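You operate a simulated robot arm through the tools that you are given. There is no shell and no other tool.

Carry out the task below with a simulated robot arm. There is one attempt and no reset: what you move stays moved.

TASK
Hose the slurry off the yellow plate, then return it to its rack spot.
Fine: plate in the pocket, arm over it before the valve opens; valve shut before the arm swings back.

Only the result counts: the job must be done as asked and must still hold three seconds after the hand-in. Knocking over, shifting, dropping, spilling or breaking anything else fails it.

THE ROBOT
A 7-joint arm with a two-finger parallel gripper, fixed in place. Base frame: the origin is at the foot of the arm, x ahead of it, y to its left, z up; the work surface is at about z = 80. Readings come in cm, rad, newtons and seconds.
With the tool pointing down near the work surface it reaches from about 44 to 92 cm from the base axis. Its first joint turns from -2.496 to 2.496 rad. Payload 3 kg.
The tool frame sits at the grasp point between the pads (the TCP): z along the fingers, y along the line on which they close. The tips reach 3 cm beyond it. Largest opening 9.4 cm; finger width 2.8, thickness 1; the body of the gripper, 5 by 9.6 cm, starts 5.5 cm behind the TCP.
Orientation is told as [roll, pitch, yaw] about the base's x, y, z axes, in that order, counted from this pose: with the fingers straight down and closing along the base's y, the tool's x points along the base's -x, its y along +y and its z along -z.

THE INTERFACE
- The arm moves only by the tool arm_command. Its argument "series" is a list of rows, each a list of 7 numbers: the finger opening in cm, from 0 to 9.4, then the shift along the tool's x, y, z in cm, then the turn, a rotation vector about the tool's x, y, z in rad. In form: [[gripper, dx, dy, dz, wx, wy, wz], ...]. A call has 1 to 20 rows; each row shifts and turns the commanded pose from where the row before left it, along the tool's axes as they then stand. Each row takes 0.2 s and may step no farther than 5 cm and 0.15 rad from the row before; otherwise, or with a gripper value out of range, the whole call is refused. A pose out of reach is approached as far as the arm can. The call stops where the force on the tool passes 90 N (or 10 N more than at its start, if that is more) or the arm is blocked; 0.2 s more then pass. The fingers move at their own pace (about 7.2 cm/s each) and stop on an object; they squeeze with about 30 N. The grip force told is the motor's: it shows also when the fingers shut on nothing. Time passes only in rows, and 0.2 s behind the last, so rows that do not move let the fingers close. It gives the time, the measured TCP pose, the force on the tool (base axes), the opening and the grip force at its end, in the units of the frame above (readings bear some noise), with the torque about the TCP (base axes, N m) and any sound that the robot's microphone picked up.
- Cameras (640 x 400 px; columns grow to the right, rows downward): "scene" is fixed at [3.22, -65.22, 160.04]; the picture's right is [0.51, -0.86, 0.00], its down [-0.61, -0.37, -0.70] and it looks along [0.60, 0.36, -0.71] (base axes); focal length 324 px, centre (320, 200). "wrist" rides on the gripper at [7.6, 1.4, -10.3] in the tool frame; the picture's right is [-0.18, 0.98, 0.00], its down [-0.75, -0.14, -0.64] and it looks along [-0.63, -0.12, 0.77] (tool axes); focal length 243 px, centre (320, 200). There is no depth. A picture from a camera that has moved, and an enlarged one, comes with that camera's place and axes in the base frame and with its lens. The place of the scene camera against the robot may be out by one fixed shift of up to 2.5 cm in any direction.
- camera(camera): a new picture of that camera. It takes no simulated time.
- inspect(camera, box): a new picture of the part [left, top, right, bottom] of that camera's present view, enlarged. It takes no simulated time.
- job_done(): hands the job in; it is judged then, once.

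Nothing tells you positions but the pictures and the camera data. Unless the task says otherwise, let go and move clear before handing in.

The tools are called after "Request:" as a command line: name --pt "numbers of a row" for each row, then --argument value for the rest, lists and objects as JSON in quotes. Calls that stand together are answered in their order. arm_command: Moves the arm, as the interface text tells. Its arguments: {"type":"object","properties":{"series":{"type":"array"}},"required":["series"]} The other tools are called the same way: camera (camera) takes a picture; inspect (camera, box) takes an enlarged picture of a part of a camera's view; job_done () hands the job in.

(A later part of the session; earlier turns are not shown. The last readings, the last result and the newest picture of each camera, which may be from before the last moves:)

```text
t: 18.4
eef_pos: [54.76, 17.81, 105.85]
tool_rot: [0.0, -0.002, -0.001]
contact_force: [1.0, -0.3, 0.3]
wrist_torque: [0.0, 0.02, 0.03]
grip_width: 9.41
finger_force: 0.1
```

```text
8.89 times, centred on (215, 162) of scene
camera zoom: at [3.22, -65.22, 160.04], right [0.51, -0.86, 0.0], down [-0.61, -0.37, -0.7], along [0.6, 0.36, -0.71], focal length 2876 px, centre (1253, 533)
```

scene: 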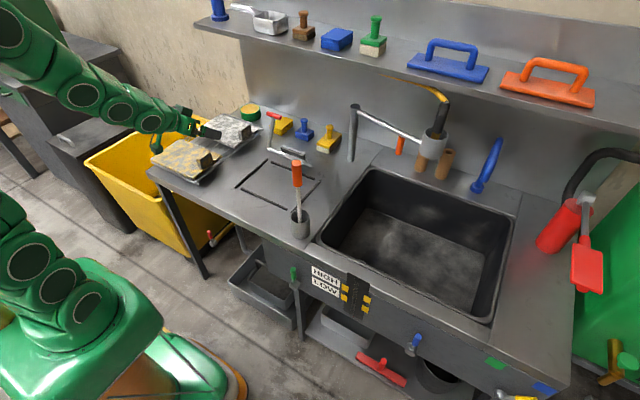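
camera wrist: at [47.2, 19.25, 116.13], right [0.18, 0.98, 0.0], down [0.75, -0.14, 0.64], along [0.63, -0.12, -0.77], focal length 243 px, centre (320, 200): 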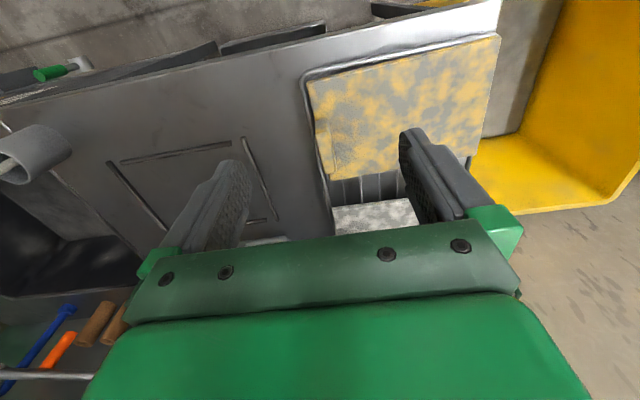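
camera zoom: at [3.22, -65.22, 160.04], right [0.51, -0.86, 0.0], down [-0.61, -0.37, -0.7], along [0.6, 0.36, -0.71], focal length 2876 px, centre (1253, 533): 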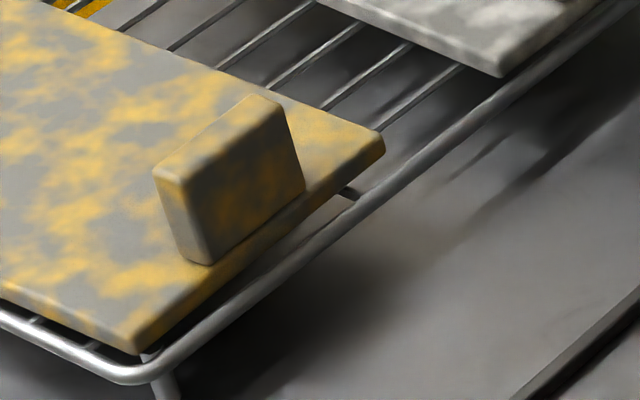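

The knob is a slab about 1.6 cm thick and 5.8 cm long at about (62, 17.2), with its top near z 89. I'll line up above it and check.

Request:
arm_command --pt "6 -2.4 -0.2 3.5 0 0 0" --pt "6 -2.4 -0.2 3.5 0 0 0" --pt "6 -2.4 -0.2 3.5 0 0 0" --pt "6 0 0 1 0 0 0"

Request:
camera --camera "wrist"

Request:
inspect --camera "wrist" --box '[220, 80, 440, 240]'

Request:
inspect --camera "scene" --box '[150, 110, 250, 190]'

```text
t: 19.4
eef_pos: [61.97, 17.12, 94.18]
tool_rot: [0.001, -0.002, 0.001]
contact_force: [0.1, 0.1, -0.4]
wrist_torque: [0.0, 0.0, 0.0]
grip_width: 6.0
finger_force: 0.1
```

```text
taken
camera wrist: at [54.45, 18.51, 104.4], right [0.18, 0.98, 0.0], down [0.75, -0.14, 0.64], along [0.63, -0.12, -0.76], focal length 243 px, centre (320, 200)
```

wrist: 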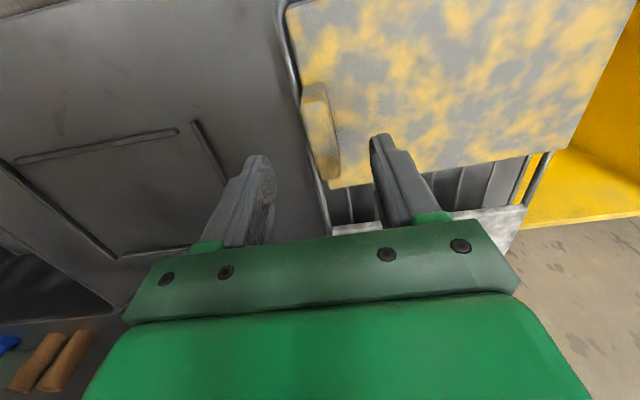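

```text
2.50 times, centred on (330, 160) of wrist
camera zoom: at [54.45, 18.51, 104.4], right [0.18, 0.98, 0.0], down [0.75, -0.14, 0.64], along [0.63, -0.12, -0.76], focal length 606 px, centre (295, 300)
```

zoom: 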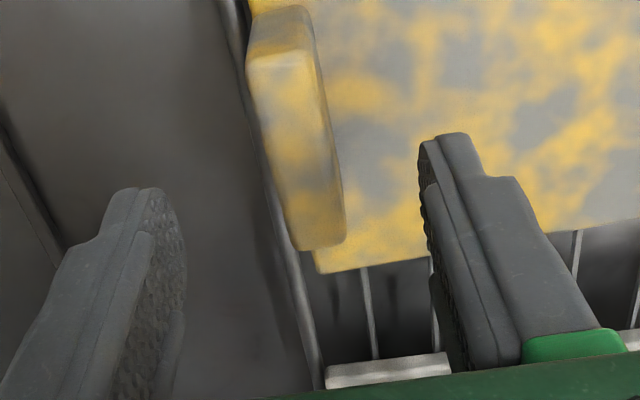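

```text
5.00 times, centred on (200, 150) of scene
camera zoom: at [3.22, -65.22, 160.04], right [0.51, -0.86, 0.0], down [-0.61, -0.37, -0.7], along [0.6, 0.36, -0.71], focal length 1618 px, centre (920, 450)
```

zoom: 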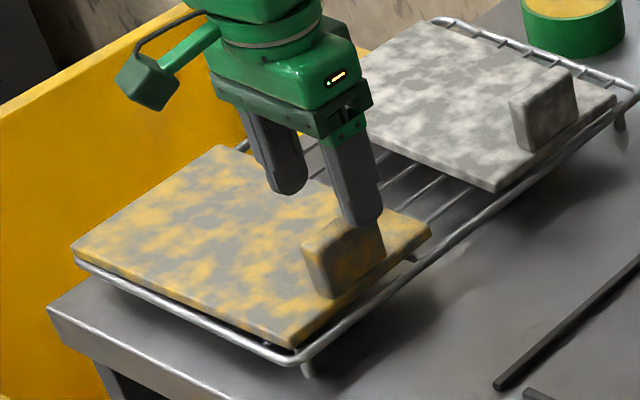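

The alignment is good. I'll lower the fingers around the knob and close.

Request:
arm_command --pt "6 0 0.15 2 0 0 0" --pt "6 0 0 2 0 0 0" --pt "6 0 0 1 0 0 0"

Request:
camera --camera "wrist"

Request:
inspect --camera "scene" --box '[160, 110, 240, 180]'

```text
t: 20.2
eef_pos: [62.08, 17.16, 89.24]
tool_rot: [0.0, -0.003, -0.001]
contact_force: [0.2, 0.7, 0.4]
wrist_torque: [0.0, 0.03, -0.03]
grip_width: 5.99
finger_force: 0.1
```

```text
taken
camera wrist: at [54.56, 18.63, 99.59], right [0.18, 0.98, 0.0], down [0.75, -0.14, 0.64], along [0.63, -0.12, -0.76], focal length 243 px, centre (320, 200)
```

wrist: 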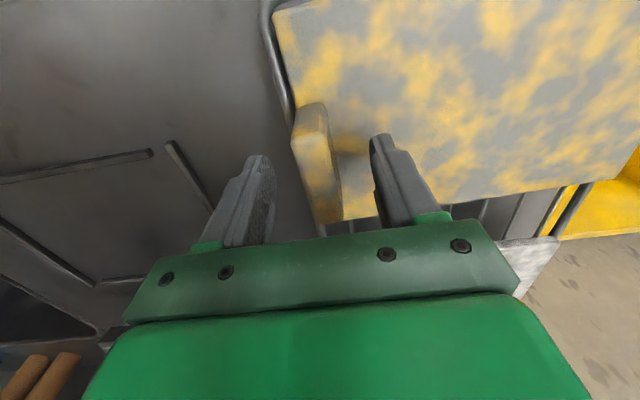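

```text
5.71 times, centred on (200, 145) of scene
camera zoom: at [3.22, -65.22, 160.04], right [0.51, -0.86, 0.0], down [-0.61, -0.37, -0.7], along [0.6, 0.36, -0.71], focal length 1849 px, centre (1006, 514)
```

zoom: 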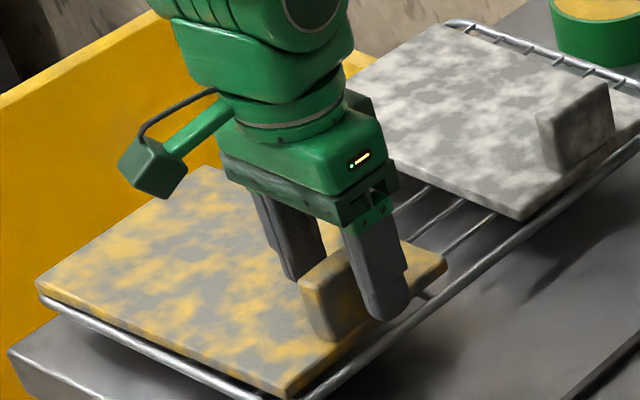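

Request:
arm_command --pt "6 0 0 0.4 0 0 0" --pt "3 0 0 0 0 0 0" --pt "0 0 0 0 0 0 0" --pt "0 0 0 0 0 0 0" --pt "0 0 0 0 0 0 0"

Request:
camera --camera "wrist"

Request:
inspect --camera "scene" --box '[160, 110, 240, 180]'

```text
t: 21.4
eef_pos: [62.03, 17.2, 88.87]
tool_rot: [-0.002, 0.0, 0.0]
contact_force: [0.0, 0.1, 0.3]
wrist_torque: [-0.04, 0.02, 0.02]
grip_width: 2.21
finger_force: 29.9
```

```text
taken
camera wrist: at [54.54, 18.59, 99.19], right [0.18, 0.98, 0.0], down [0.75, -0.14, 0.64], along [0.63, -0.12, -0.77], focal length 243 px, centre (320, 200)
```

wrist: 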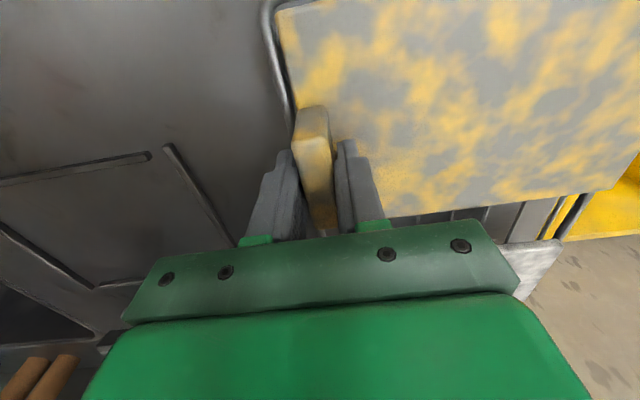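

```text
5.71 times, centred on (200, 145) of scene
camera zoom: at [3.22, -65.22, 160.04], right [0.51, -0.86, 0.0], down [-0.61, -0.37, -0.7], along [0.6, 0.36, -0.71], focal length 1849 px, centre (1006, 514)
```

zoom: 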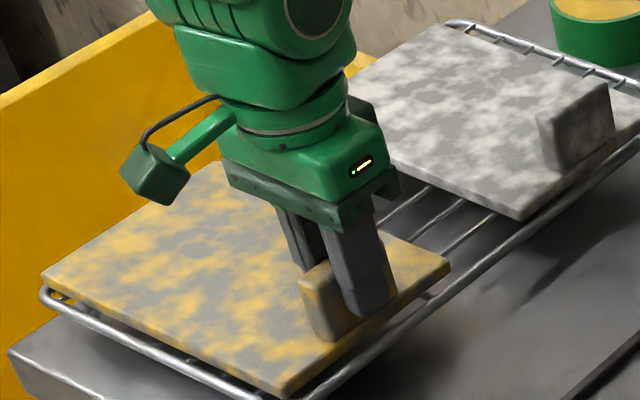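

The grip holds at 2.2 cm. I'll lift slowly and check how the plate hangs.

Request:
arm_command --pt "0 0 0 -1 0 0 0" --pt "0 0 0 -1 0 0 0" --pt "0 0 0 -1.5 0 0 0" --pt "0 0 0 -1.5 0 0 0"

Request:
camera --camera "wrist"

Request:
inspect --camera "scene" --box '[140, 90, 260, 190]'

```text
t: 22.4
eef_pos: [61.99, 17.15, 93.9]
tool_rot: [0.0, -0.003, 0.0]
contact_force: [-0.1, 0.5, 1.3]
wrist_torque: [0.01, -0.01, 0.0]
grip_width: 0.04
finger_force: 29.9
```

```text
taken
camera wrist: at [54.49, 18.57, 104.15], right [0.18, 0.98, 0.0], down [0.75, -0.14, 0.64], along [0.63, -0.12, -0.76], focal length 243 px, centre (320, 200)
```

wrist: 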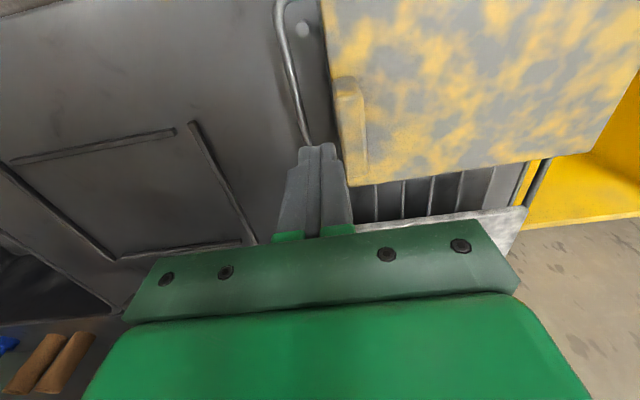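

```text
4.00 times, centred on (200, 140) of scene
camera zoom: at [3.22, -65.22, 160.04], right [0.51, -0.86, 0.0], down [-0.61, -0.37, -0.7], along [0.6, 0.36, -0.71], focal length 1294 px, centre (800, 440)
```

zoom: 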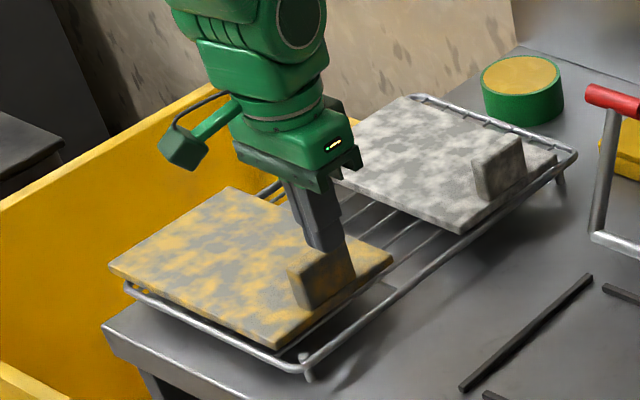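

The plate slipped out of the grip and shifted about 1.5 cm in +y on the rack, though it still lies flat. I'll back off, open, and re-measure the knob for a deeper grip.

Request:
arm_command --pt "0 0 0 -3 0 0 0" --pt "0 4 0 -4 0 0 0" --pt "6 0 0 0 0 0 0" --pt "6 0 0 0 0 0 0"

Request:
camera --camera "wrist"

Request:
inspect --camera "wrist" --box '[280, 30, 440, 150]'

Request:
inspect --camera "scene" --box '[140, 110, 240, 190]'

Request:
inspect --camera "scene" --box '[185, 140, 245, 185]'

```text
refused: row 2 steps farther than a row can; nothing moved
```

```text
taken
camera wrist: at [54.49, 18.57, 104.15], right [0.18, 0.98, 0.0], down [0.75, -0.14, 0.64], along [0.63, -0.12, -0.76], focal length 243 px, centre (320, 200)
```

wrist: 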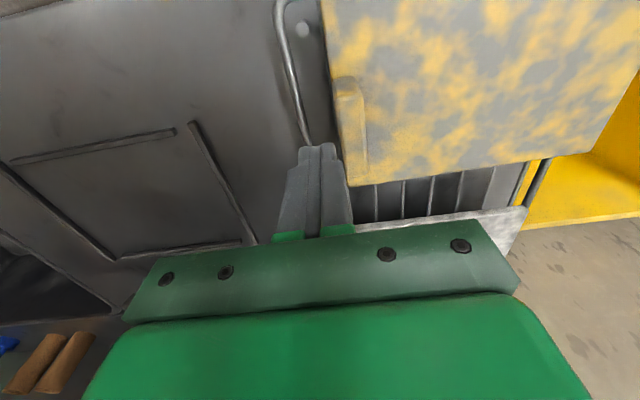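

```text
3.33 times, centred on (360, 90) of wrist
camera zoom: at [54.49, 18.57, 104.15], right [0.18, 0.98, 0.0], down [0.75, -0.14, 0.64], along [0.63, -0.12, -0.76], focal length 809 px, centre (187, 567)
```

zoom: 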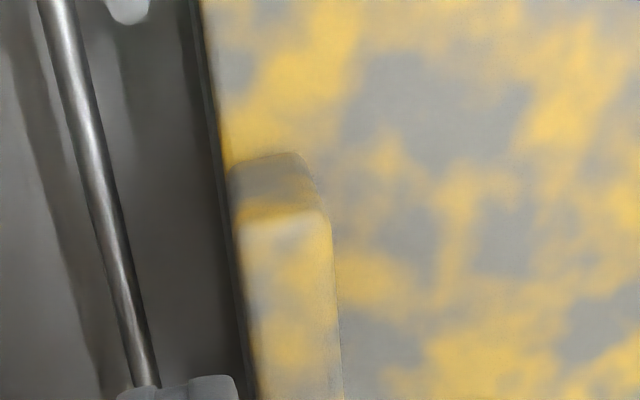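

```text
5.00 times, centred on (190, 150) of scene
camera zoom: at [3.22, -65.22, 160.04], right [0.51, -0.86, 0.0], down [-0.61, -0.37, -0.7], along [0.6, 0.36, -0.71], focal length 1618 px, centre (970, 450)
```

zoom: 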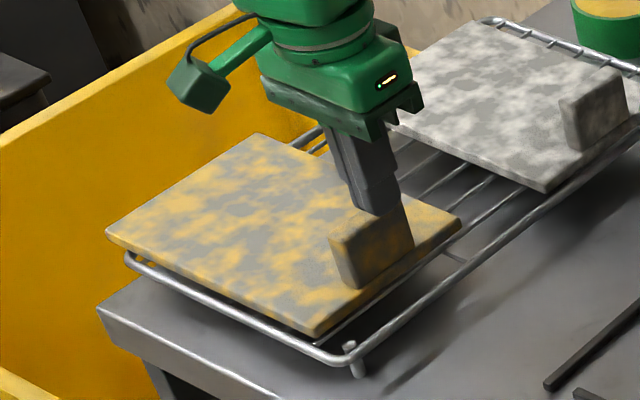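

```text
8.89 times, centred on (215, 162) of scene
camera zoom: at [3.22, -65.22, 160.04], right [0.51, -0.86, 0.0], down [-0.61, -0.37, -0.7], along [0.6, 0.36, -0.71], focal length 2876 px, centre (1253, 533)
```

zoom: 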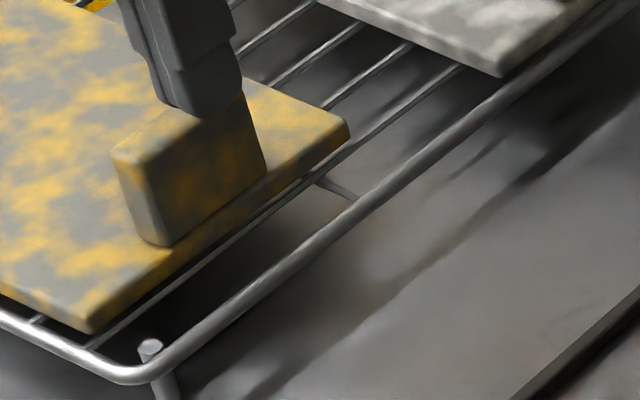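

The knob now centres near (62, 19.3). I'll raise clear, open, shift over it, then lower in small steps until the fingertips just reach the plate for the deepest grip.

Request:
arm_command --pt "0 0 0 -2 0 0 0" --pt "6 0 1 0 0 0 0" --pt "6 0 1.1 0 0 0 0" --pt "6 0 0 2 0 0 0" --pt "6 0 0 2 0 0 0" --pt "6 0 0 2 0 0 0"

Request:
camera --camera "wrist"

Request:
inspect --camera "scene" --box '[160, 110, 240, 180]'

```text
t: 23.8
eef_pos: [62.21, 19.17, 90.15]
tool_rot: [0.001, -0.004, 0.0]
contact_force: [0.0, -0.1, -0.2]
wrist_torque: [0.03, -0.02, -0.01]
grip_width: 6.0
finger_force: 0.2
```

```text
taken
camera wrist: at [54.65, 20.6, 100.38], right [0.18, 0.98, 0.0], down [0.75, -0.14, 0.64], along [0.63, -0.12, -0.76], focal length 243 px, centre (320, 200)
```

wrist: 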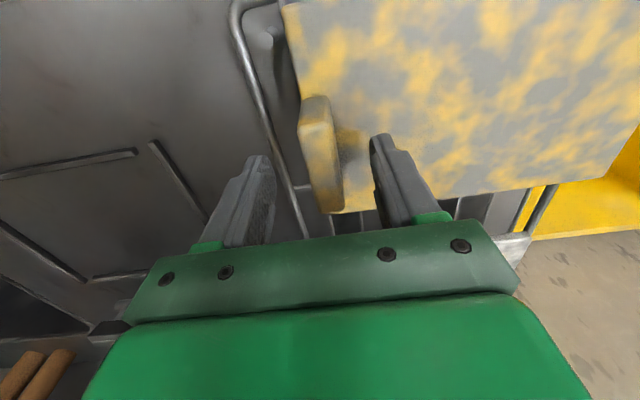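

```text
5.71 times, centred on (200, 145) of scene
camera zoom: at [3.22, -65.22, 160.04], right [0.51, -0.86, 0.0], down [-0.61, -0.37, -0.7], along [0.6, 0.36, -0.71], focal length 1849 px, centre (1006, 514)
```

zoom: 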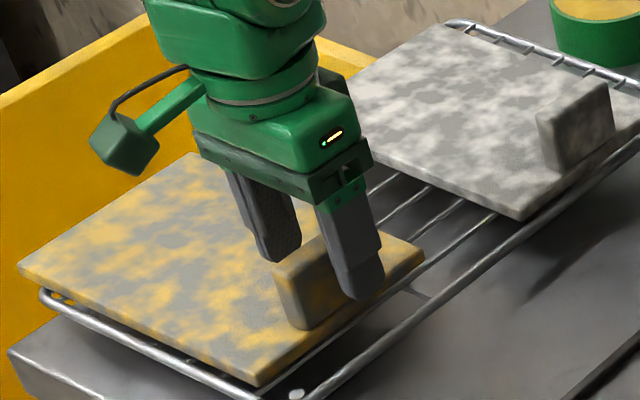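

Request:
arm_command --pt "6 0 0.1 0.5 0 0 0" --pt "6 0 0 0.5 0 0 0" --pt "6 0 0 0.2 0 0 0"

Request:
arm_command --pt "6 0 0 0.3 0 0 0"

Request:
arm_command --pt "6 0 0 0.3 0 0 0"

```text
t: 24.6
eef_pos: [62.06, 19.37, 88.68]
tool_rot: [0.0, -0.001, 0.0]
contact_force: [0.2, -0.1, 0.5]
wrist_torque: [0.04, 0.02, -0.02]
grip_width: 6.0
finger_force: 0.0
```

```text
t: 25.0
eef_pos: [61.99, 19.35, 88.42]
tool_rot: [0.001, 0.0, 0.0]
contact_force: [0.3, -0.3, -0.6]
wrist_torque: [0.0, 0.05, 0.0]
grip_width: 6.02
finger_force: 0.1
```

```text
t: 25.4
eef_pos: [61.86, 19.36, 88.2]
tool_rot: [0.0, -0.004, 0.0]
contact_force: [-0.9, 0.2, 0.0]
wrist_torque: [-0.03, 0.01, 0.01]
grip_width: 6.01
finger_force: 0.1
```

Request:
arm_command --pt "6 0 0 0.3 0 0 0"

Request:
arm_command --pt "6 0 0 0.3 0 0 0"

Request:
arm_command --pt "6 0 0 0.3 0 0 0"

Request:
camera --camera "wrist"

Request:
inspect --camera "scene" --box '[170, 120, 240, 180]'

```text
t: 25.8
eef_pos: [62.07, 19.33, 87.75]
tool_rot: [-0.001, -0.002, 0.0]
contact_force: [0.4, -0.1, 0.3]
wrist_torque: [-0.02, 0.03, 0.0]
grip_width: 6.0
finger_force: 0.0
```

```text
t: 26.2
eef_pos: [62.0, 19.4, 87.67]
tool_rot: [0.002, -0.004, 0.001]
contact_force: [-14.7, -2.6, 41.0]
wrist_torque: [1.33, 0.62, 0.45]
grip_width: 5.88
finger_force: 0.0
```

```text
t: 26.6
eef_pos: [62.09, 19.41, 87.62]
tool_rot: [0.005, -0.005, 0.0]
contact_force: [-5.2, -3.5, 27.6]
wrist_torque: [0.78, 0.41, 0.31]
grip_width: 5.86
finger_force: 0.1
stopped in row 1: the force on the tool passed its limit at 100 N (the readings are from after the stop); the commanded pose is now the measured one
```

```text
taken
camera wrist: at [54.49, 20.82, 97.93], right [0.18, 0.98, 0.0], down [0.75, -0.14, 0.65], along [0.64, -0.12, -0.76], focal length 243 px, centre (320, 200)
```

wrist: 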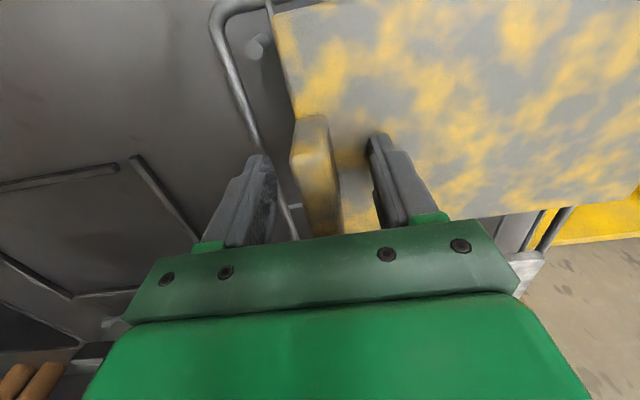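

```text
6.67 times, centred on (205, 150) of scene
camera zoom: at [3.22, -65.22, 160.04], right [0.51, -0.86, 0.0], down [-0.61, -0.37, -0.7], along [0.6, 0.36, -0.71], focal length 2157 px, centre (1087, 533)
```

zoom: 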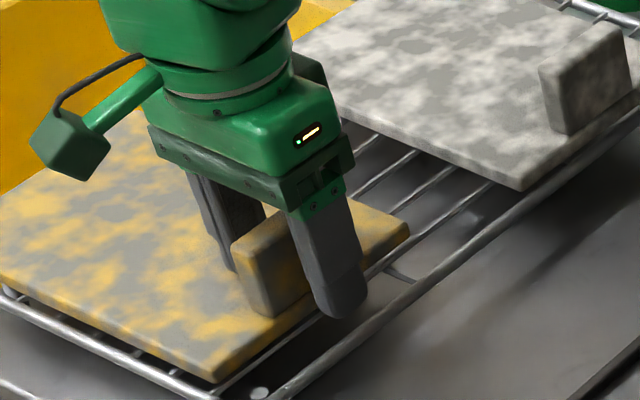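

The fingertips touched the plate at tip height about 84.7. I'll back off slightly, close, then lift in tiny steps and watch the readings.

Request:
arm_command --pt "6 0 0 -0.15 0 0 0" --pt "3 0 0 0 0 0 0" --pt "0 0 0 0 0 0 0" --pt "0 0 0 0 0 0 0" --pt "0 0 0 0 0 0 0"

Request:
arm_command --pt "0 0 0 -0.4 0 0 0" --pt "0 0 0 0 0 0 0"

Request:
camera --camera "wrist"

Request:
inspect --camera "scene" --box '[140, 110, 240, 190]'

```text
t: 27.8
eef_pos: [62.05, 19.54, 87.77]
tool_rot: [0.002, -0.005, -0.001]
contact_force: [0.3, -4.0, 9.7]
wrist_torque: [-0.04, -0.06, 0.11]
grip_width: 2.2
finger_force: 30.5
```

```text
t: 28.4
eef_pos: [62.12, 19.48, 88.07]
tool_rot: [0.0, -0.005, -0.001]
contact_force: [0.1, 0.5, -2.3]
wrist_torque: [-0.23, 0.02, -0.01]
grip_width: 2.23
finger_force: 30.1
```

```text
taken
camera wrist: at [54.52, 20.86, 98.37], right [0.18, 0.98, 0.0], down [0.75, -0.14, 0.65], along [0.63, -0.12, -0.76], focal length 243 px, centre (320, 200)
```

wrist: 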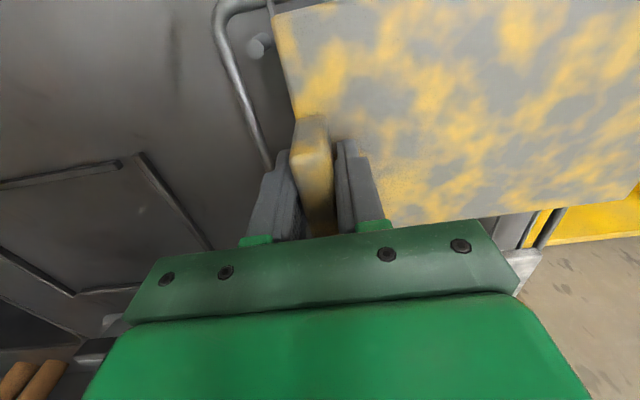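

```text
5.00 times, centred on (190, 150) of scene
camera zoom: at [3.22, -65.22, 160.04], right [0.51, -0.86, 0.0], down [-0.61, -0.37, -0.7], along [0.6, 0.36, -0.71], focal length 1618 px, centre (970, 450)
```

zoom: 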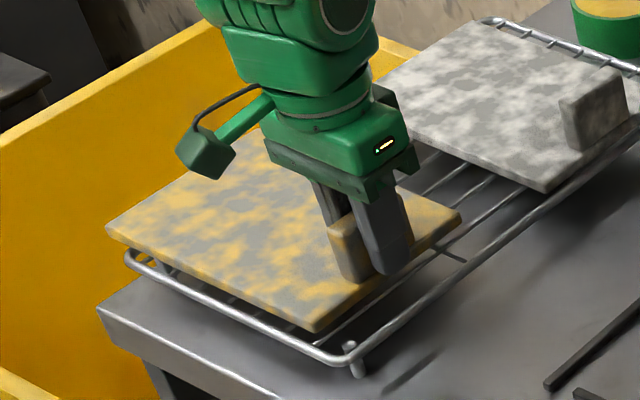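

The readings suggest the plate weighs only about 2.3 N and is now carried by the gripper. I'll continue lifting gently.

Request:
arm_command --pt "0 0 0 -0.5 0 0 0" --pt "0 0 0 -0.5 0 0 0" --pt "0 0 0 0 0 0 0"

Request:
inspect --camera "scene" --box '[140, 110, 240, 190]'

```text
t: 29.2
eef_pos: [62.0, 19.46, 89.0]
tool_rot: [0.001, -0.006, 0.001]
contact_force: [0.3, 0.3, -2.5]
wrist_torque: [-0.26, 0.01, -0.07]
grip_width: 2.24
finger_force: 30.0
```

```text
5.00 times, centred on (190, 150) of scene
camera zoom: at [3.22, -65.22, 160.04], right [0.51, -0.86, 0.0], down [-0.61, -0.37, -0.7], along [0.6, 0.36, -0.71], focal length 1618 px, centre (970, 450)
```

zoom: 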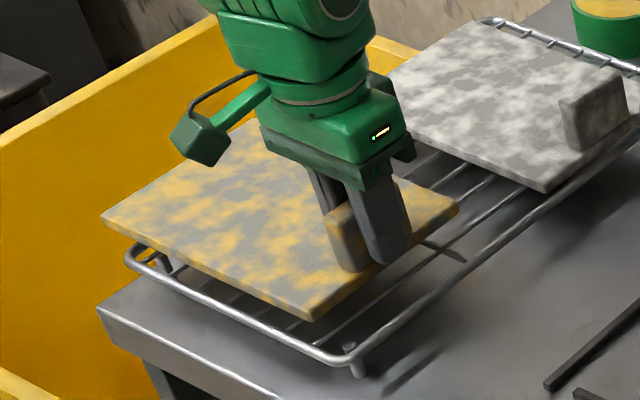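

The plate hangs level. I'll lift to about z 97, then carry it smoothly to the pocket, aiming for TCP (70.9, -18).

Request:
arm_command --pt "0 0 0 -1 0 0 0" --pt "0 0 0 -1.5 0 0 0" --pt "0 0 0 -2 0 0 0" --pt "0 0 0 -2 0 0 0" --pt "0 0 0 -1.5 0 0 0" --pt "0 0 0 0 0 0 0"

Request:
inspect --camera "scene" --box '[140, 80, 260, 190]'

```text
t: 30.6
eef_pos: [62.02, 19.41, 97.03]
tool_rot: [0.002, -0.005, 0.001]
contact_force: [-0.8, 0.1, -2.4]
wrist_torque: [-0.25, -0.03, 0.0]
grip_width: 2.23
finger_force: 31.1
```

```text
3.64 times, centred on (200, 135) of scene
camera zoom: at [3.22, -65.22, 160.04], right [0.51, -0.86, 0.0], down [-0.61, -0.37, -0.7], along [0.6, 0.36, -0.71], focal length 1177 px, centre (756, 436)
```

zoom: 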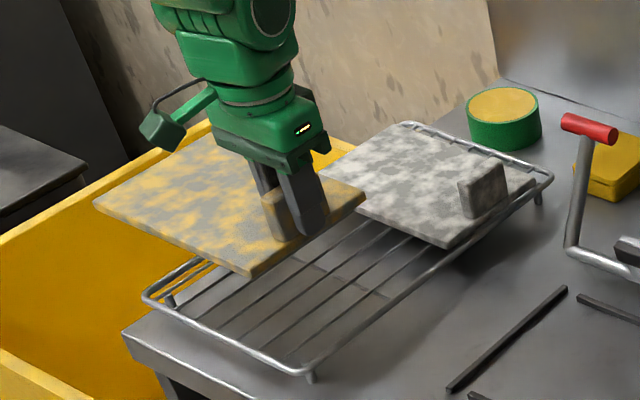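

Request:
arm_command --pt "0 -0.3 -1 0 0 0 0" --pt "0 -0.6 -2 0 0 0 0" --pt "0 -0.6 -2.6 0 0 0 0" --pt "0 -0.6 -2.6 0 0 0 0" --pt "0 -0.6 -2.6 0 0 0 0" --pt "0 -0.6 -2.6 0 0 0 0" --pt "0 -0.6 -2.6 0 0 0 0" --pt "0 -0.6 -2.6 0 0 0 0" --pt "0 -0.6 -2.6 0 0 0 0" --pt "0 -0.6 -2.6 0 0 0 0" --pt "0 -0.6 -2.6 0 0 0 0" --pt "0 -0.6 -2.6 0 0 0 0" --pt "0 -0.6 -2.6 0 0 0 0" --pt "0 -0.6 -2.6 0 0 0 0" --pt "0 -0.6 -2 0 0 0 0" --pt "0 -0.3 -1 0 0 0 0" --pt "0 -0.3 -0.3 0 0 0 0" --pt "0 0 0 0 0 0 0"

Request:
camera --camera "wrist"

Request:
camera --camera "scene"

Request:
inspect --camera "scene" --box '[220, 120, 350, 230]'

```text
t: 34.4
eef_pos: [71.13, -17.92, 97.11]
tool_rot: [0.002, -0.003, -0.002]
contact_force: [-0.6, 0.2, -2.3]
wrist_torque: [-0.29, 0.03, -0.02]
grip_width: 2.22
finger_force: 30.1
```

```text
taken
camera wrist: at [63.67, -16.59, 107.36], right [0.18, 0.98, 0.0], down [0.75, -0.14, 0.65], along [0.63, -0.12, -0.76], focal length 243 px, centre (320, 200)
```

wrist: 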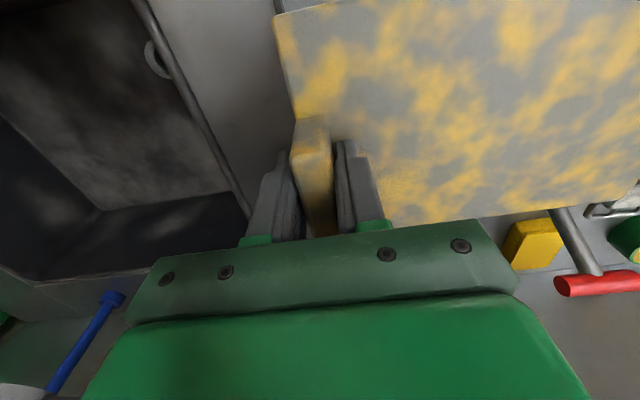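

```text
taken
```

scene: 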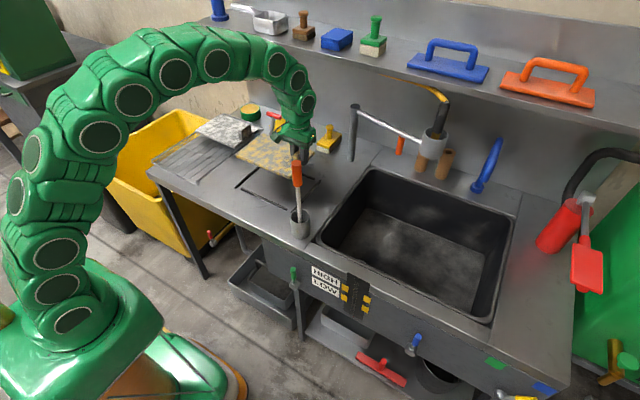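

```text
3.64 times, centred on (285, 175) of scene
camera zoom: at [3.22, -65.22, 160.04], right [0.51, -0.86, 0.0], down [-0.61, -0.37, -0.7], along [0.6, 0.36, -0.71], focal length 1177 px, centre (447, 291)
```

zoom: 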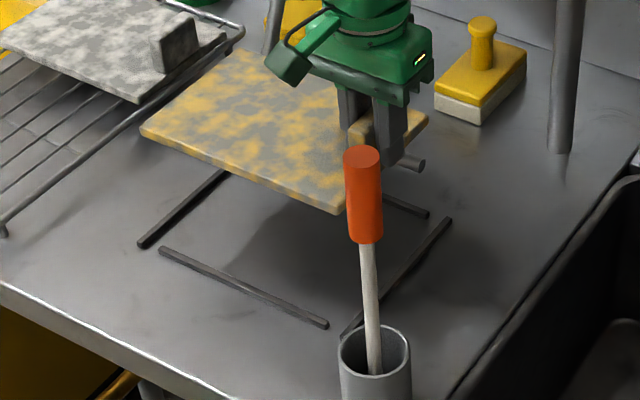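

The plate hovers over the pocket. I'll lower most of the way, then check alignment with the rails.

Request:
arm_command --pt "0 0 0 2 0 0 0" --pt "0 0 0 2 0 0 0" --pt "0 0 0 2 0 0 0" --pt "0 0 0 2 0 0 0" --pt "0 0 0 1 0 0 0" --pt "0 0 0 0 0 0 0"

Request:
camera --camera "wrist"

Request:
inspect --camera "scene" --box '[220, 120, 350, 230]'

```text
t: 35.8
eef_pos: [71.3, -17.93, 88.25]
tool_rot: [0.002, -0.005, -0.001]
contact_force: [0.1, 0.2, -2.9]
wrist_torque: [-0.25, 0.04, -0.02]
grip_width: 2.23
finger_force: 29.3
```

```text
taken
camera wrist: at [63.75, -16.57, 98.42], right [0.18, 0.98, 0.0], down [0.75, -0.14, 0.65], along [0.63, -0.12, -0.76], focal length 243 px, centre (320, 200)
```

wrist: 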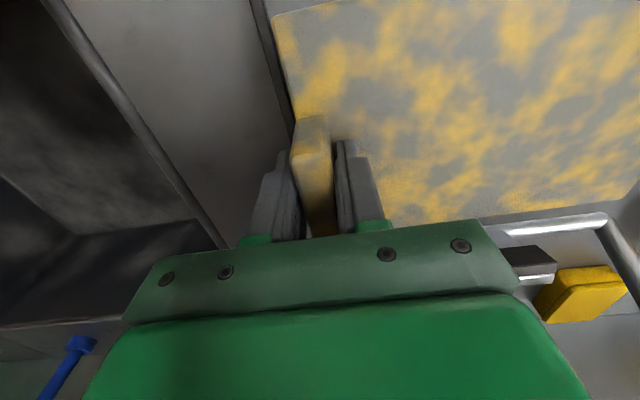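

```text
3.64 times, centred on (285, 175) of scene
camera zoom: at [3.22, -65.22, 160.04], right [0.51, -0.86, 0.0], down [-0.61, -0.37, -0.7], along [0.6, 0.36, -0.71], focal length 1177 px, centre (447, 291)
```

zoom: 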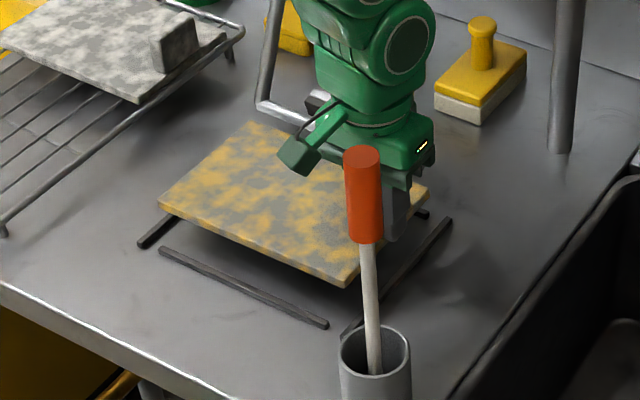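

Request:
arm_command --pt "0 0.2 -0.4 1 0 0 0" --pt "0 0 0 1 0 0 0" --pt "0 0 0 0.5 0 0 0" --pt "0 0 0 0 0 0 0"

Request:
arm_command --pt "0 0 0 0.4 0 0 0"

Request:
inspect --camera "scene" --box '[220, 120, 350, 230]'

Request:
camera --camera "wrist"

```text
t: 36.8
eef_pos: [71.11, -18.43, 85.56]
tool_rot: [0.002, -0.004, 0.0]
contact_force: [-0.2, 0.4, -3.2]
wrist_torque: [-0.24, -0.02, 0.0]
grip_width: 2.23
finger_force: 30.6
```

```text
t: 37.2
eef_pos: [71.1, -18.42, 85.19]
tool_rot: [0.002, -0.005, -0.001]
contact_force: [-0.2, -0.1, -3.1]
wrist_torque: [-0.3, 0.0, 0.02]
grip_width: 2.24
finger_force: 30.0
```

```text
3.64 times, centred on (285, 175) of scene
camera zoom: at [3.22, -65.22, 160.04], right [0.51, -0.86, 0.0], down [-0.61, -0.37, -0.7], along [0.6, 0.36, -0.71], focal length 1177 px, centre (447, 291)
```

zoom: 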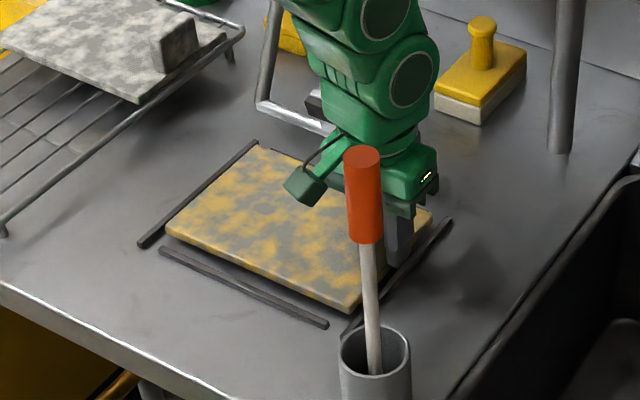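

```text
taken
camera wrist: at [63.57, -17.05, 95.48], right [0.18, 0.98, 0.0], down [0.75, -0.14, 0.65], along [0.63, -0.12, -0.76], focal length 243 px, centre (320, 200)
```

wrist: 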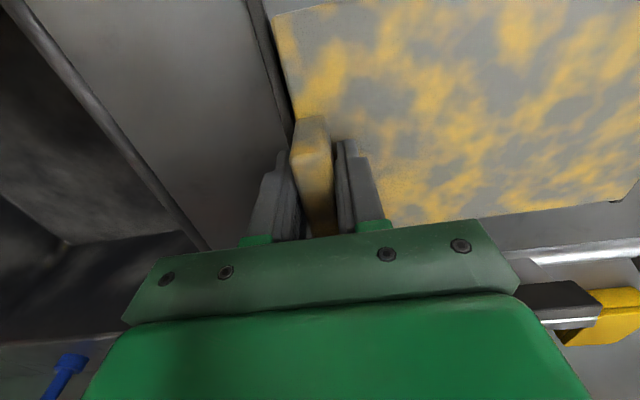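

It sits inside the rails on all sides. I'll lower it in small steps until it touches down.

Request:
arm_command --pt "0 0 0 0.3 0 0 0" --pt "0 0 0 0.2 0 0 0"

Request:
arm_command --pt "0 0 0 0.25 0 0 0"

Request:
arm_command --pt "0 0 0 0.2 0 0 0"

```text
t: 37.8
eef_pos: [71.27, -18.51, 84.75]
tool_rot: [0.001, -0.005, 0.0]
contact_force: [-0.3, -0.2, -3.3]
wrist_torque: [-0.25, 0.02, 0.0]
grip_width: 2.23
finger_force: 30.0
```

```text
t: 38.2
eef_pos: [71.12, -18.46, 84.32]
tool_rot: [0.001, -0.006, 0.001]
contact_force: [0.4, -0.4, -1.9]
wrist_torque: [-0.24, 0.01, -0.02]
grip_width: 2.25
finger_force: 30.0
```

```text
t: 38.6
eef_pos: [71.15, -18.39, 84.33]
tool_rot: [0.002, -0.006, 0.0]
contact_force: [0.2, -0.6, -0.8]
wrist_torque: [-0.03, 0.19, -0.05]
grip_width: 2.22
finger_force: 30.1
```

Request:
arm_command --pt "0 0 0 0.15 0 0 0"

Request:
arm_command --pt "3.2 0 0 0 0 0 0" --pt "4 0 0 0 0 0 0" --pt "4 0 0 0 0 0 0"

Request:
camera --camera "wrist"

Request:
inspect --camera "scene" --box '[220, 120, 350, 230]'

```text
t: 39.0
eef_pos: [71.25, -18.38, 84.14]
tool_rot: [0.002, -0.007, 0.0]
contact_force: [-8.8, 0.5, 26.2]
wrist_torque: [0.06, 0.54, 0.09]
grip_width: 2.23
finger_force: 29.5
```

```text
t: 39.8
eef_pos: [71.22, -18.43, 84.13]
tool_rot: [0.002, -0.007, 0.0]
contact_force: [4.7, -8.8, 36.7]
wrist_torque: [0.52, 0.17, -0.11]
grip_width: 3.54
finger_force: 0.1
```

```text
taken
camera wrist: at [63.63, -17.03, 94.42], right [0.18, 0.98, 0.0], down [0.75, -0.14, 0.65], along [0.64, -0.12, -0.76], focal length 243 px, centre (320, 200)
```

wrist: 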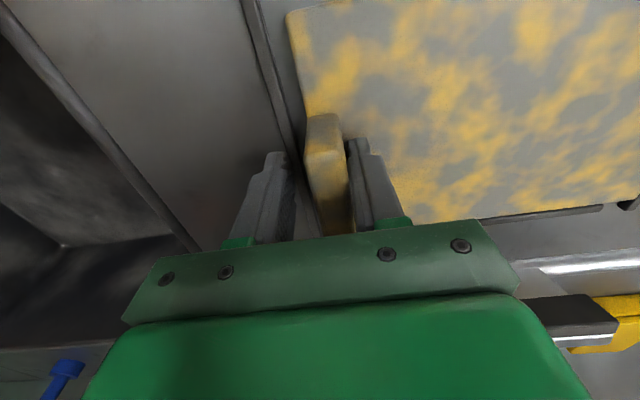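

```text
3.64 times, centred on (285, 175) of scene
camera zoom: at [3.22, -65.22, 160.04], right [0.51, -0.86, 0.0], down [-0.61, -0.37, -0.7], along [0.6, 0.36, -0.71], focal length 1177 px, centre (447, 291)
```

zoom: 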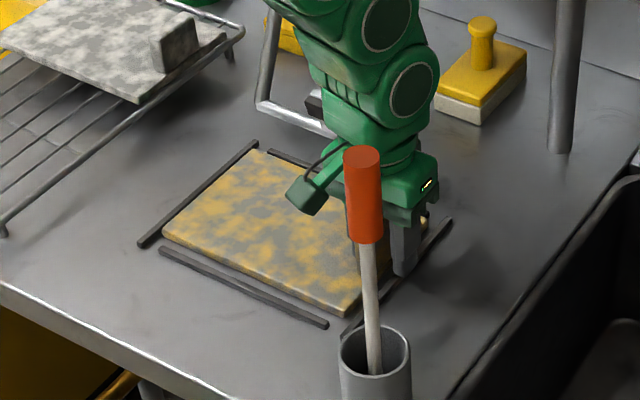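

The plate is in the pocket. The tips are pressing on it a little, so I'll rise a touch, open fully, and withdraw upward.

Request:
arm_command --pt "4 0 0 -0.5 0 0 0" --pt "4.5 0 0 0 0 0 0" --pt "4.5 0 0 -1 0 0 0" --pt "4.5 0 0 -3 0 0 0" --pt "4.5 0 0 -4.5 0 0 0" --pt "4.5 0 0 -4.5 0 0 0" --pt "4.5 0 0 -4.5 0 0 0" --pt "4.5 0 0 -4.5 0 0 0"

Request:
camera --camera "wrist"

Request:
inspect --camera "scene" --box '[220, 100, 350, 230]'

```text
t: 41.6
eef_pos: [71.23, -18.55, 106.77]
tool_rot: [0.003, -0.003, 0.0]
contact_force: [-0.1, -0.6, 0.8]
wrist_torque: [0.02, 0.02, 0.01]
grip_width: 4.5
finger_force: 0.0
```

```text
taken
camera wrist: at [63.6, -17.19, 116.97], right [0.18, 0.98, 0.0], down [0.75, -0.14, 0.64], along [0.63, -0.12, -0.76], focal length 243 px, centre (320, 200)
```

wrist: 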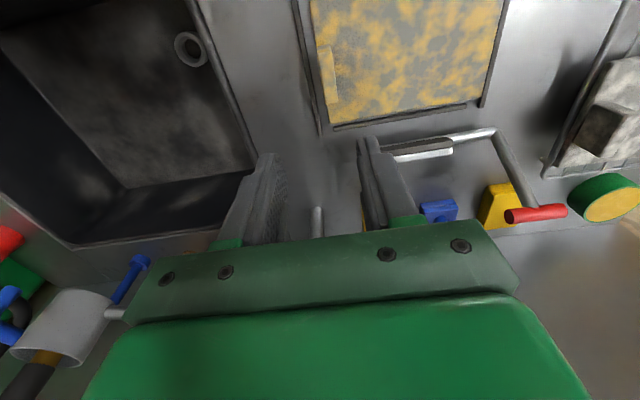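

```text
3.08 times, centred on (285, 165) of scene
camera zoom: at [3.22, -65.22, 160.04], right [0.51, -0.86, 0.0], down [-0.61, -0.37, -0.7], along [0.6, 0.36, -0.71], focal length 996 px, centre (428, 308)
```

zoom: 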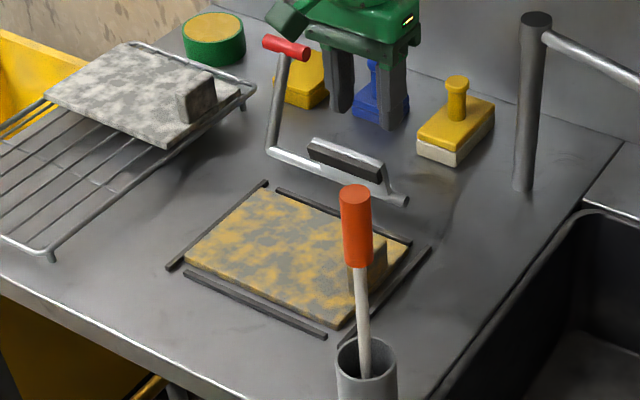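

The plate sits squarely in the pocket. Next is the swing arm: an orange grip hangs below its tube at about (91.5, -43, 98). I'll yaw and tilt the tool outward and move to a pre-grasp point to re-measure it.

Request:
arm_command --pt "5 0 0 -1 0 0 0.147" --pt "5 0 0 0 0 0 0.147" --pt "5 0 0 0 0 0 0.147" --pt "5 0 0 0 0 -0.134 0" --pt "5 0 0 0 0 -0.134 0" --pt "5 0 0 0 0 -0.133 0" --pt "5 0 0 0 0 -0.133 0" --pt "5 0 0 0 0 -0.133 0" --pt "5 0 0 0 0 -0.133 0" --pt "5 -1.87 -1.94 2.64 0 0 0" --pt "5 -1.87 -1.94 2.64 0 0 0" --pt "5 -1.87 -1.94 2.64 0 0 0"

Request:
camera --camera "wrist"

Request:
camera --camera "scene"

```text
t: 44.2
eef_pos: [77.11, -28.02, 106.33]
tool_rot: [0.006, -0.805, -0.444]
contact_force: [0.1, 0.5, 0.4]
wrist_torque: [0.01, 0.0, -0.03]
grip_width: 5.01
finger_force: 0.0
```

```text
taken
camera wrist: at [66.47, -21.27, 107.92], right [0.53, 0.83, 0.14], down [-0.01, -0.16, 0.99], along [0.85, -0.53, -0.08], focal length 243 px, centre (320, 200)
```

wrist: 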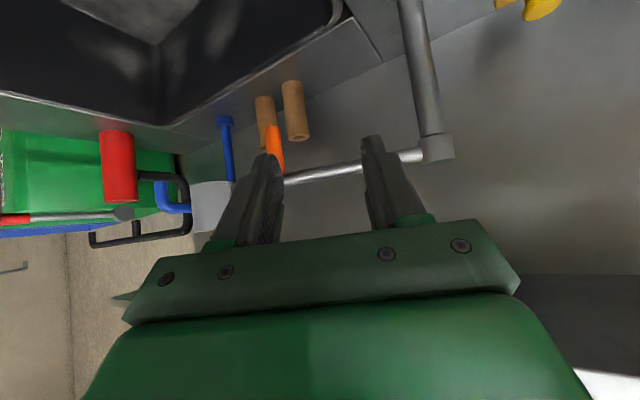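

```text
taken
```

scene: 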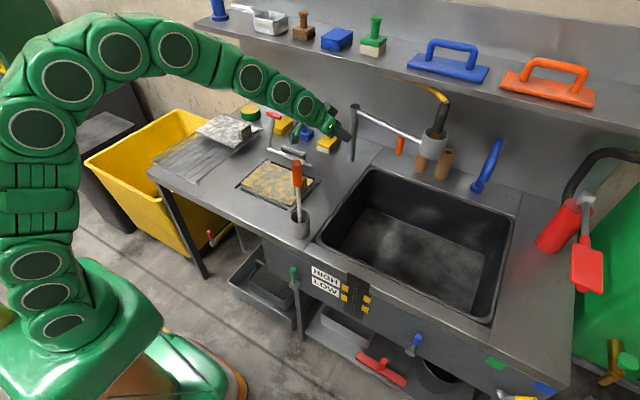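

The handle triangulates to about (91.6, -42.8, 97.6). I'll move to the pre-grasp point and check again.

Request:
arm_command --pt "5 -1.7 -1.81 3.4 0 0 0" --pt "5 -1.7 -1.81 3.4 0 0 0" --pt "5 -1.7 -1.81 3.4 0 0 0" --pt "5 -1.7 -1.81 3.4 0 0 0"

Request:
camera --camera "wrist"

Request:
camera --camera "scene"

Request:
inspect --camera "wrist" --box '[200, 60, 440, 240]'

Request:
inspect --camera "scene" --box '[330, 80, 470, 190]'

```text
t: 45.2
eef_pos: [87.53, -40.59, 101.7]
tool_rot: [0.005, -0.804, -0.444]
contact_force: [-0.1, 0.5, -0.4]
wrist_torque: [0.01, -0.03, -0.01]
grip_width: 5.02
finger_force: 0.1
```

```text
taken
camera wrist: at [76.81, -34.02, 103.36], right [0.53, 0.83, 0.14], down [-0.01, -0.16, 0.99], along [0.84, -0.53, -0.08], focal length 243 px, centre (320, 200)
```

wrist: 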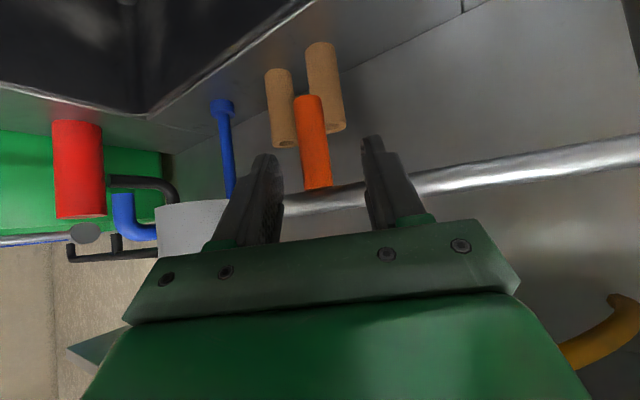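

```text
taken
```

scene: 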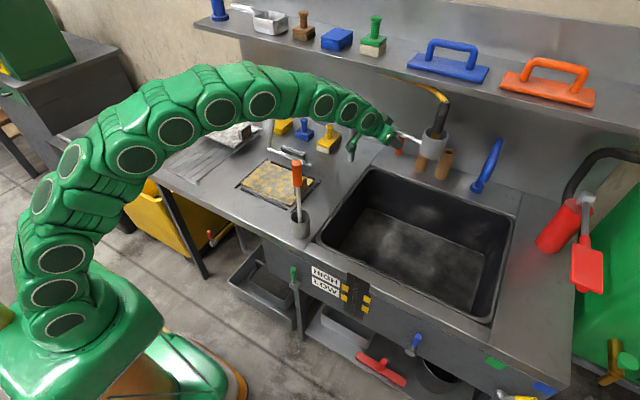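

```text
2.22 times, centred on (320, 150) of wrist
camera zoom: at [76.81, -34.02, 103.36], right [0.53, 0.83, 0.14], down [-0.01, -0.16, 0.99], along [0.84, -0.53, -0.08], focal length 539 px, centre (320, 311)
```

zoom: 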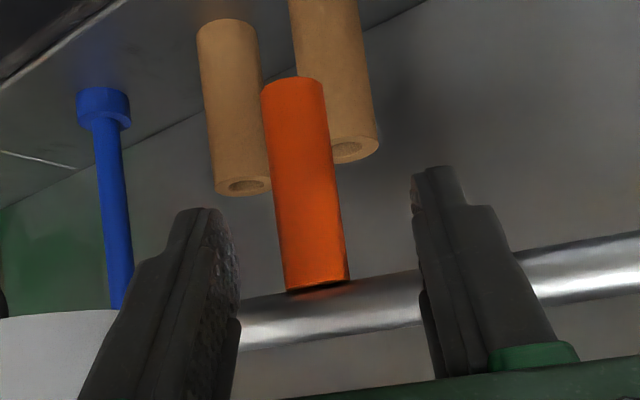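

```text
3.64 times, centred on (400, 135) of scene
camera zoom: at [3.22, -65.22, 160.04], right [0.51, -0.86, 0.0], down [-0.61, -0.37, -0.7], along [0.6, 0.36, -0.71], focal length 1177 px, centre (29, 436)
```

zoom: 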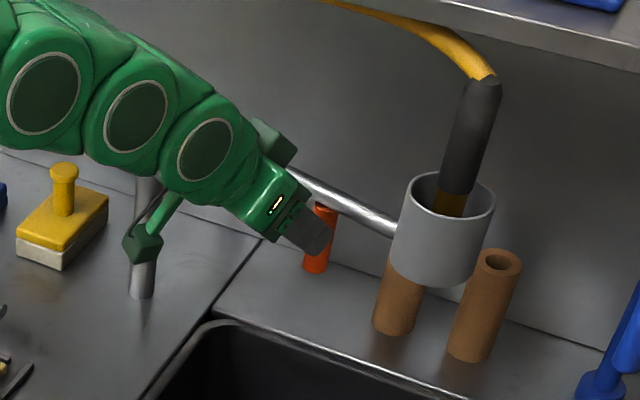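

Both views agree the handle is about 6 cm ahead along the tool axis and 0.6 cm to the side. I'll advance around it with open fingers.

Request:
arm_command --pt "5 0.1 -0.35 2 0 0 0" --pt "5 0.1 -0.35 2 0 0 0" --pt "5 0.1 0 1.8 0 0 0"

Request:
camera --camera "wrist"

Request:
inspect --camera "scene" --box '[350, 90, 450, 190]'

```text
t: 46.0
eef_pos: [90.73, -42.87, 97.33]
tool_rot: [0.004, -0.805, -0.443]
contact_force: [-0.1, -0.9, 0.2]
wrist_torque: [0.04, 0.01, 0.01]
grip_width: 4.98
finger_force: 0.0
```

```text
taken
camera wrist: at [79.95, -36.23, 99.07], right [0.53, 0.83, 0.14], down [-0.01, -0.16, 0.99], along [0.85, -0.53, -0.08], focal length 243 px, centre (320, 200)
```

wrist: 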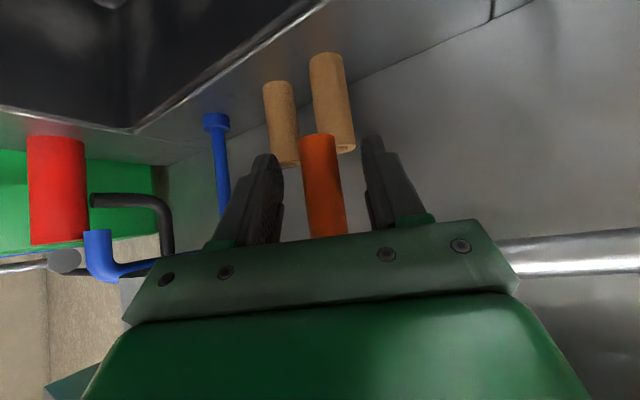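

```text
4.00 times, centred on (400, 140) of scene
camera zoom: at [3.22, -65.22, 160.04], right [0.51, -0.86, 0.0], down [-0.61, -0.37, -0.7], along [0.6, 0.36, -0.71], focal length 1294 px, centre (0, 440)
```

zoom: 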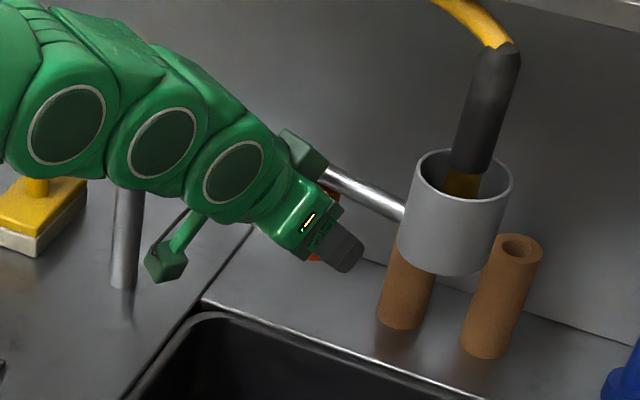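

The handle is now between the fingers at the TCP. I'll close on it.

Request:
arm_command --pt "2.5 0 0 0 0 0 0" --pt "0 0 0 0 0 0 0" --pt "0 0 0 0 0 0 0"

Request:
camera --camera "wrist"

```text
t: 46.8
eef_pos: [90.77, -42.88, 97.37]
tool_rot: [0.004, -0.805, -0.443]
contact_force: [1.4, 5.3, 0.7]
wrist_torque: [-0.12, -0.17, 0.01]
grip_width: 2.58
finger_force: 44.6
```

```text
taken
camera wrist: at [79.95, -36.18, 99.07], right [0.53, 0.83, 0.14], down [-0.01, -0.16, 0.99], along [0.85, -0.53, -0.08], focal length 243 px, centre (320, 200)
```

wrist: 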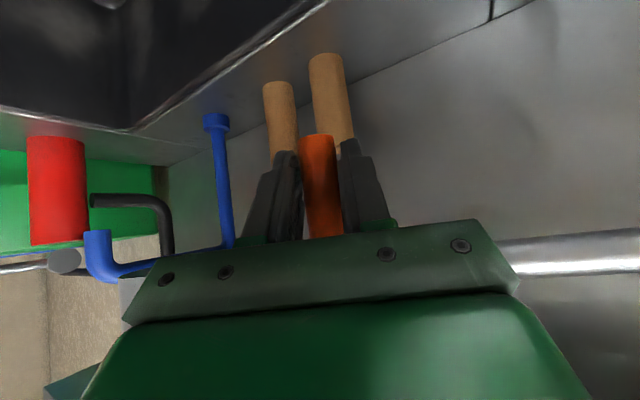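

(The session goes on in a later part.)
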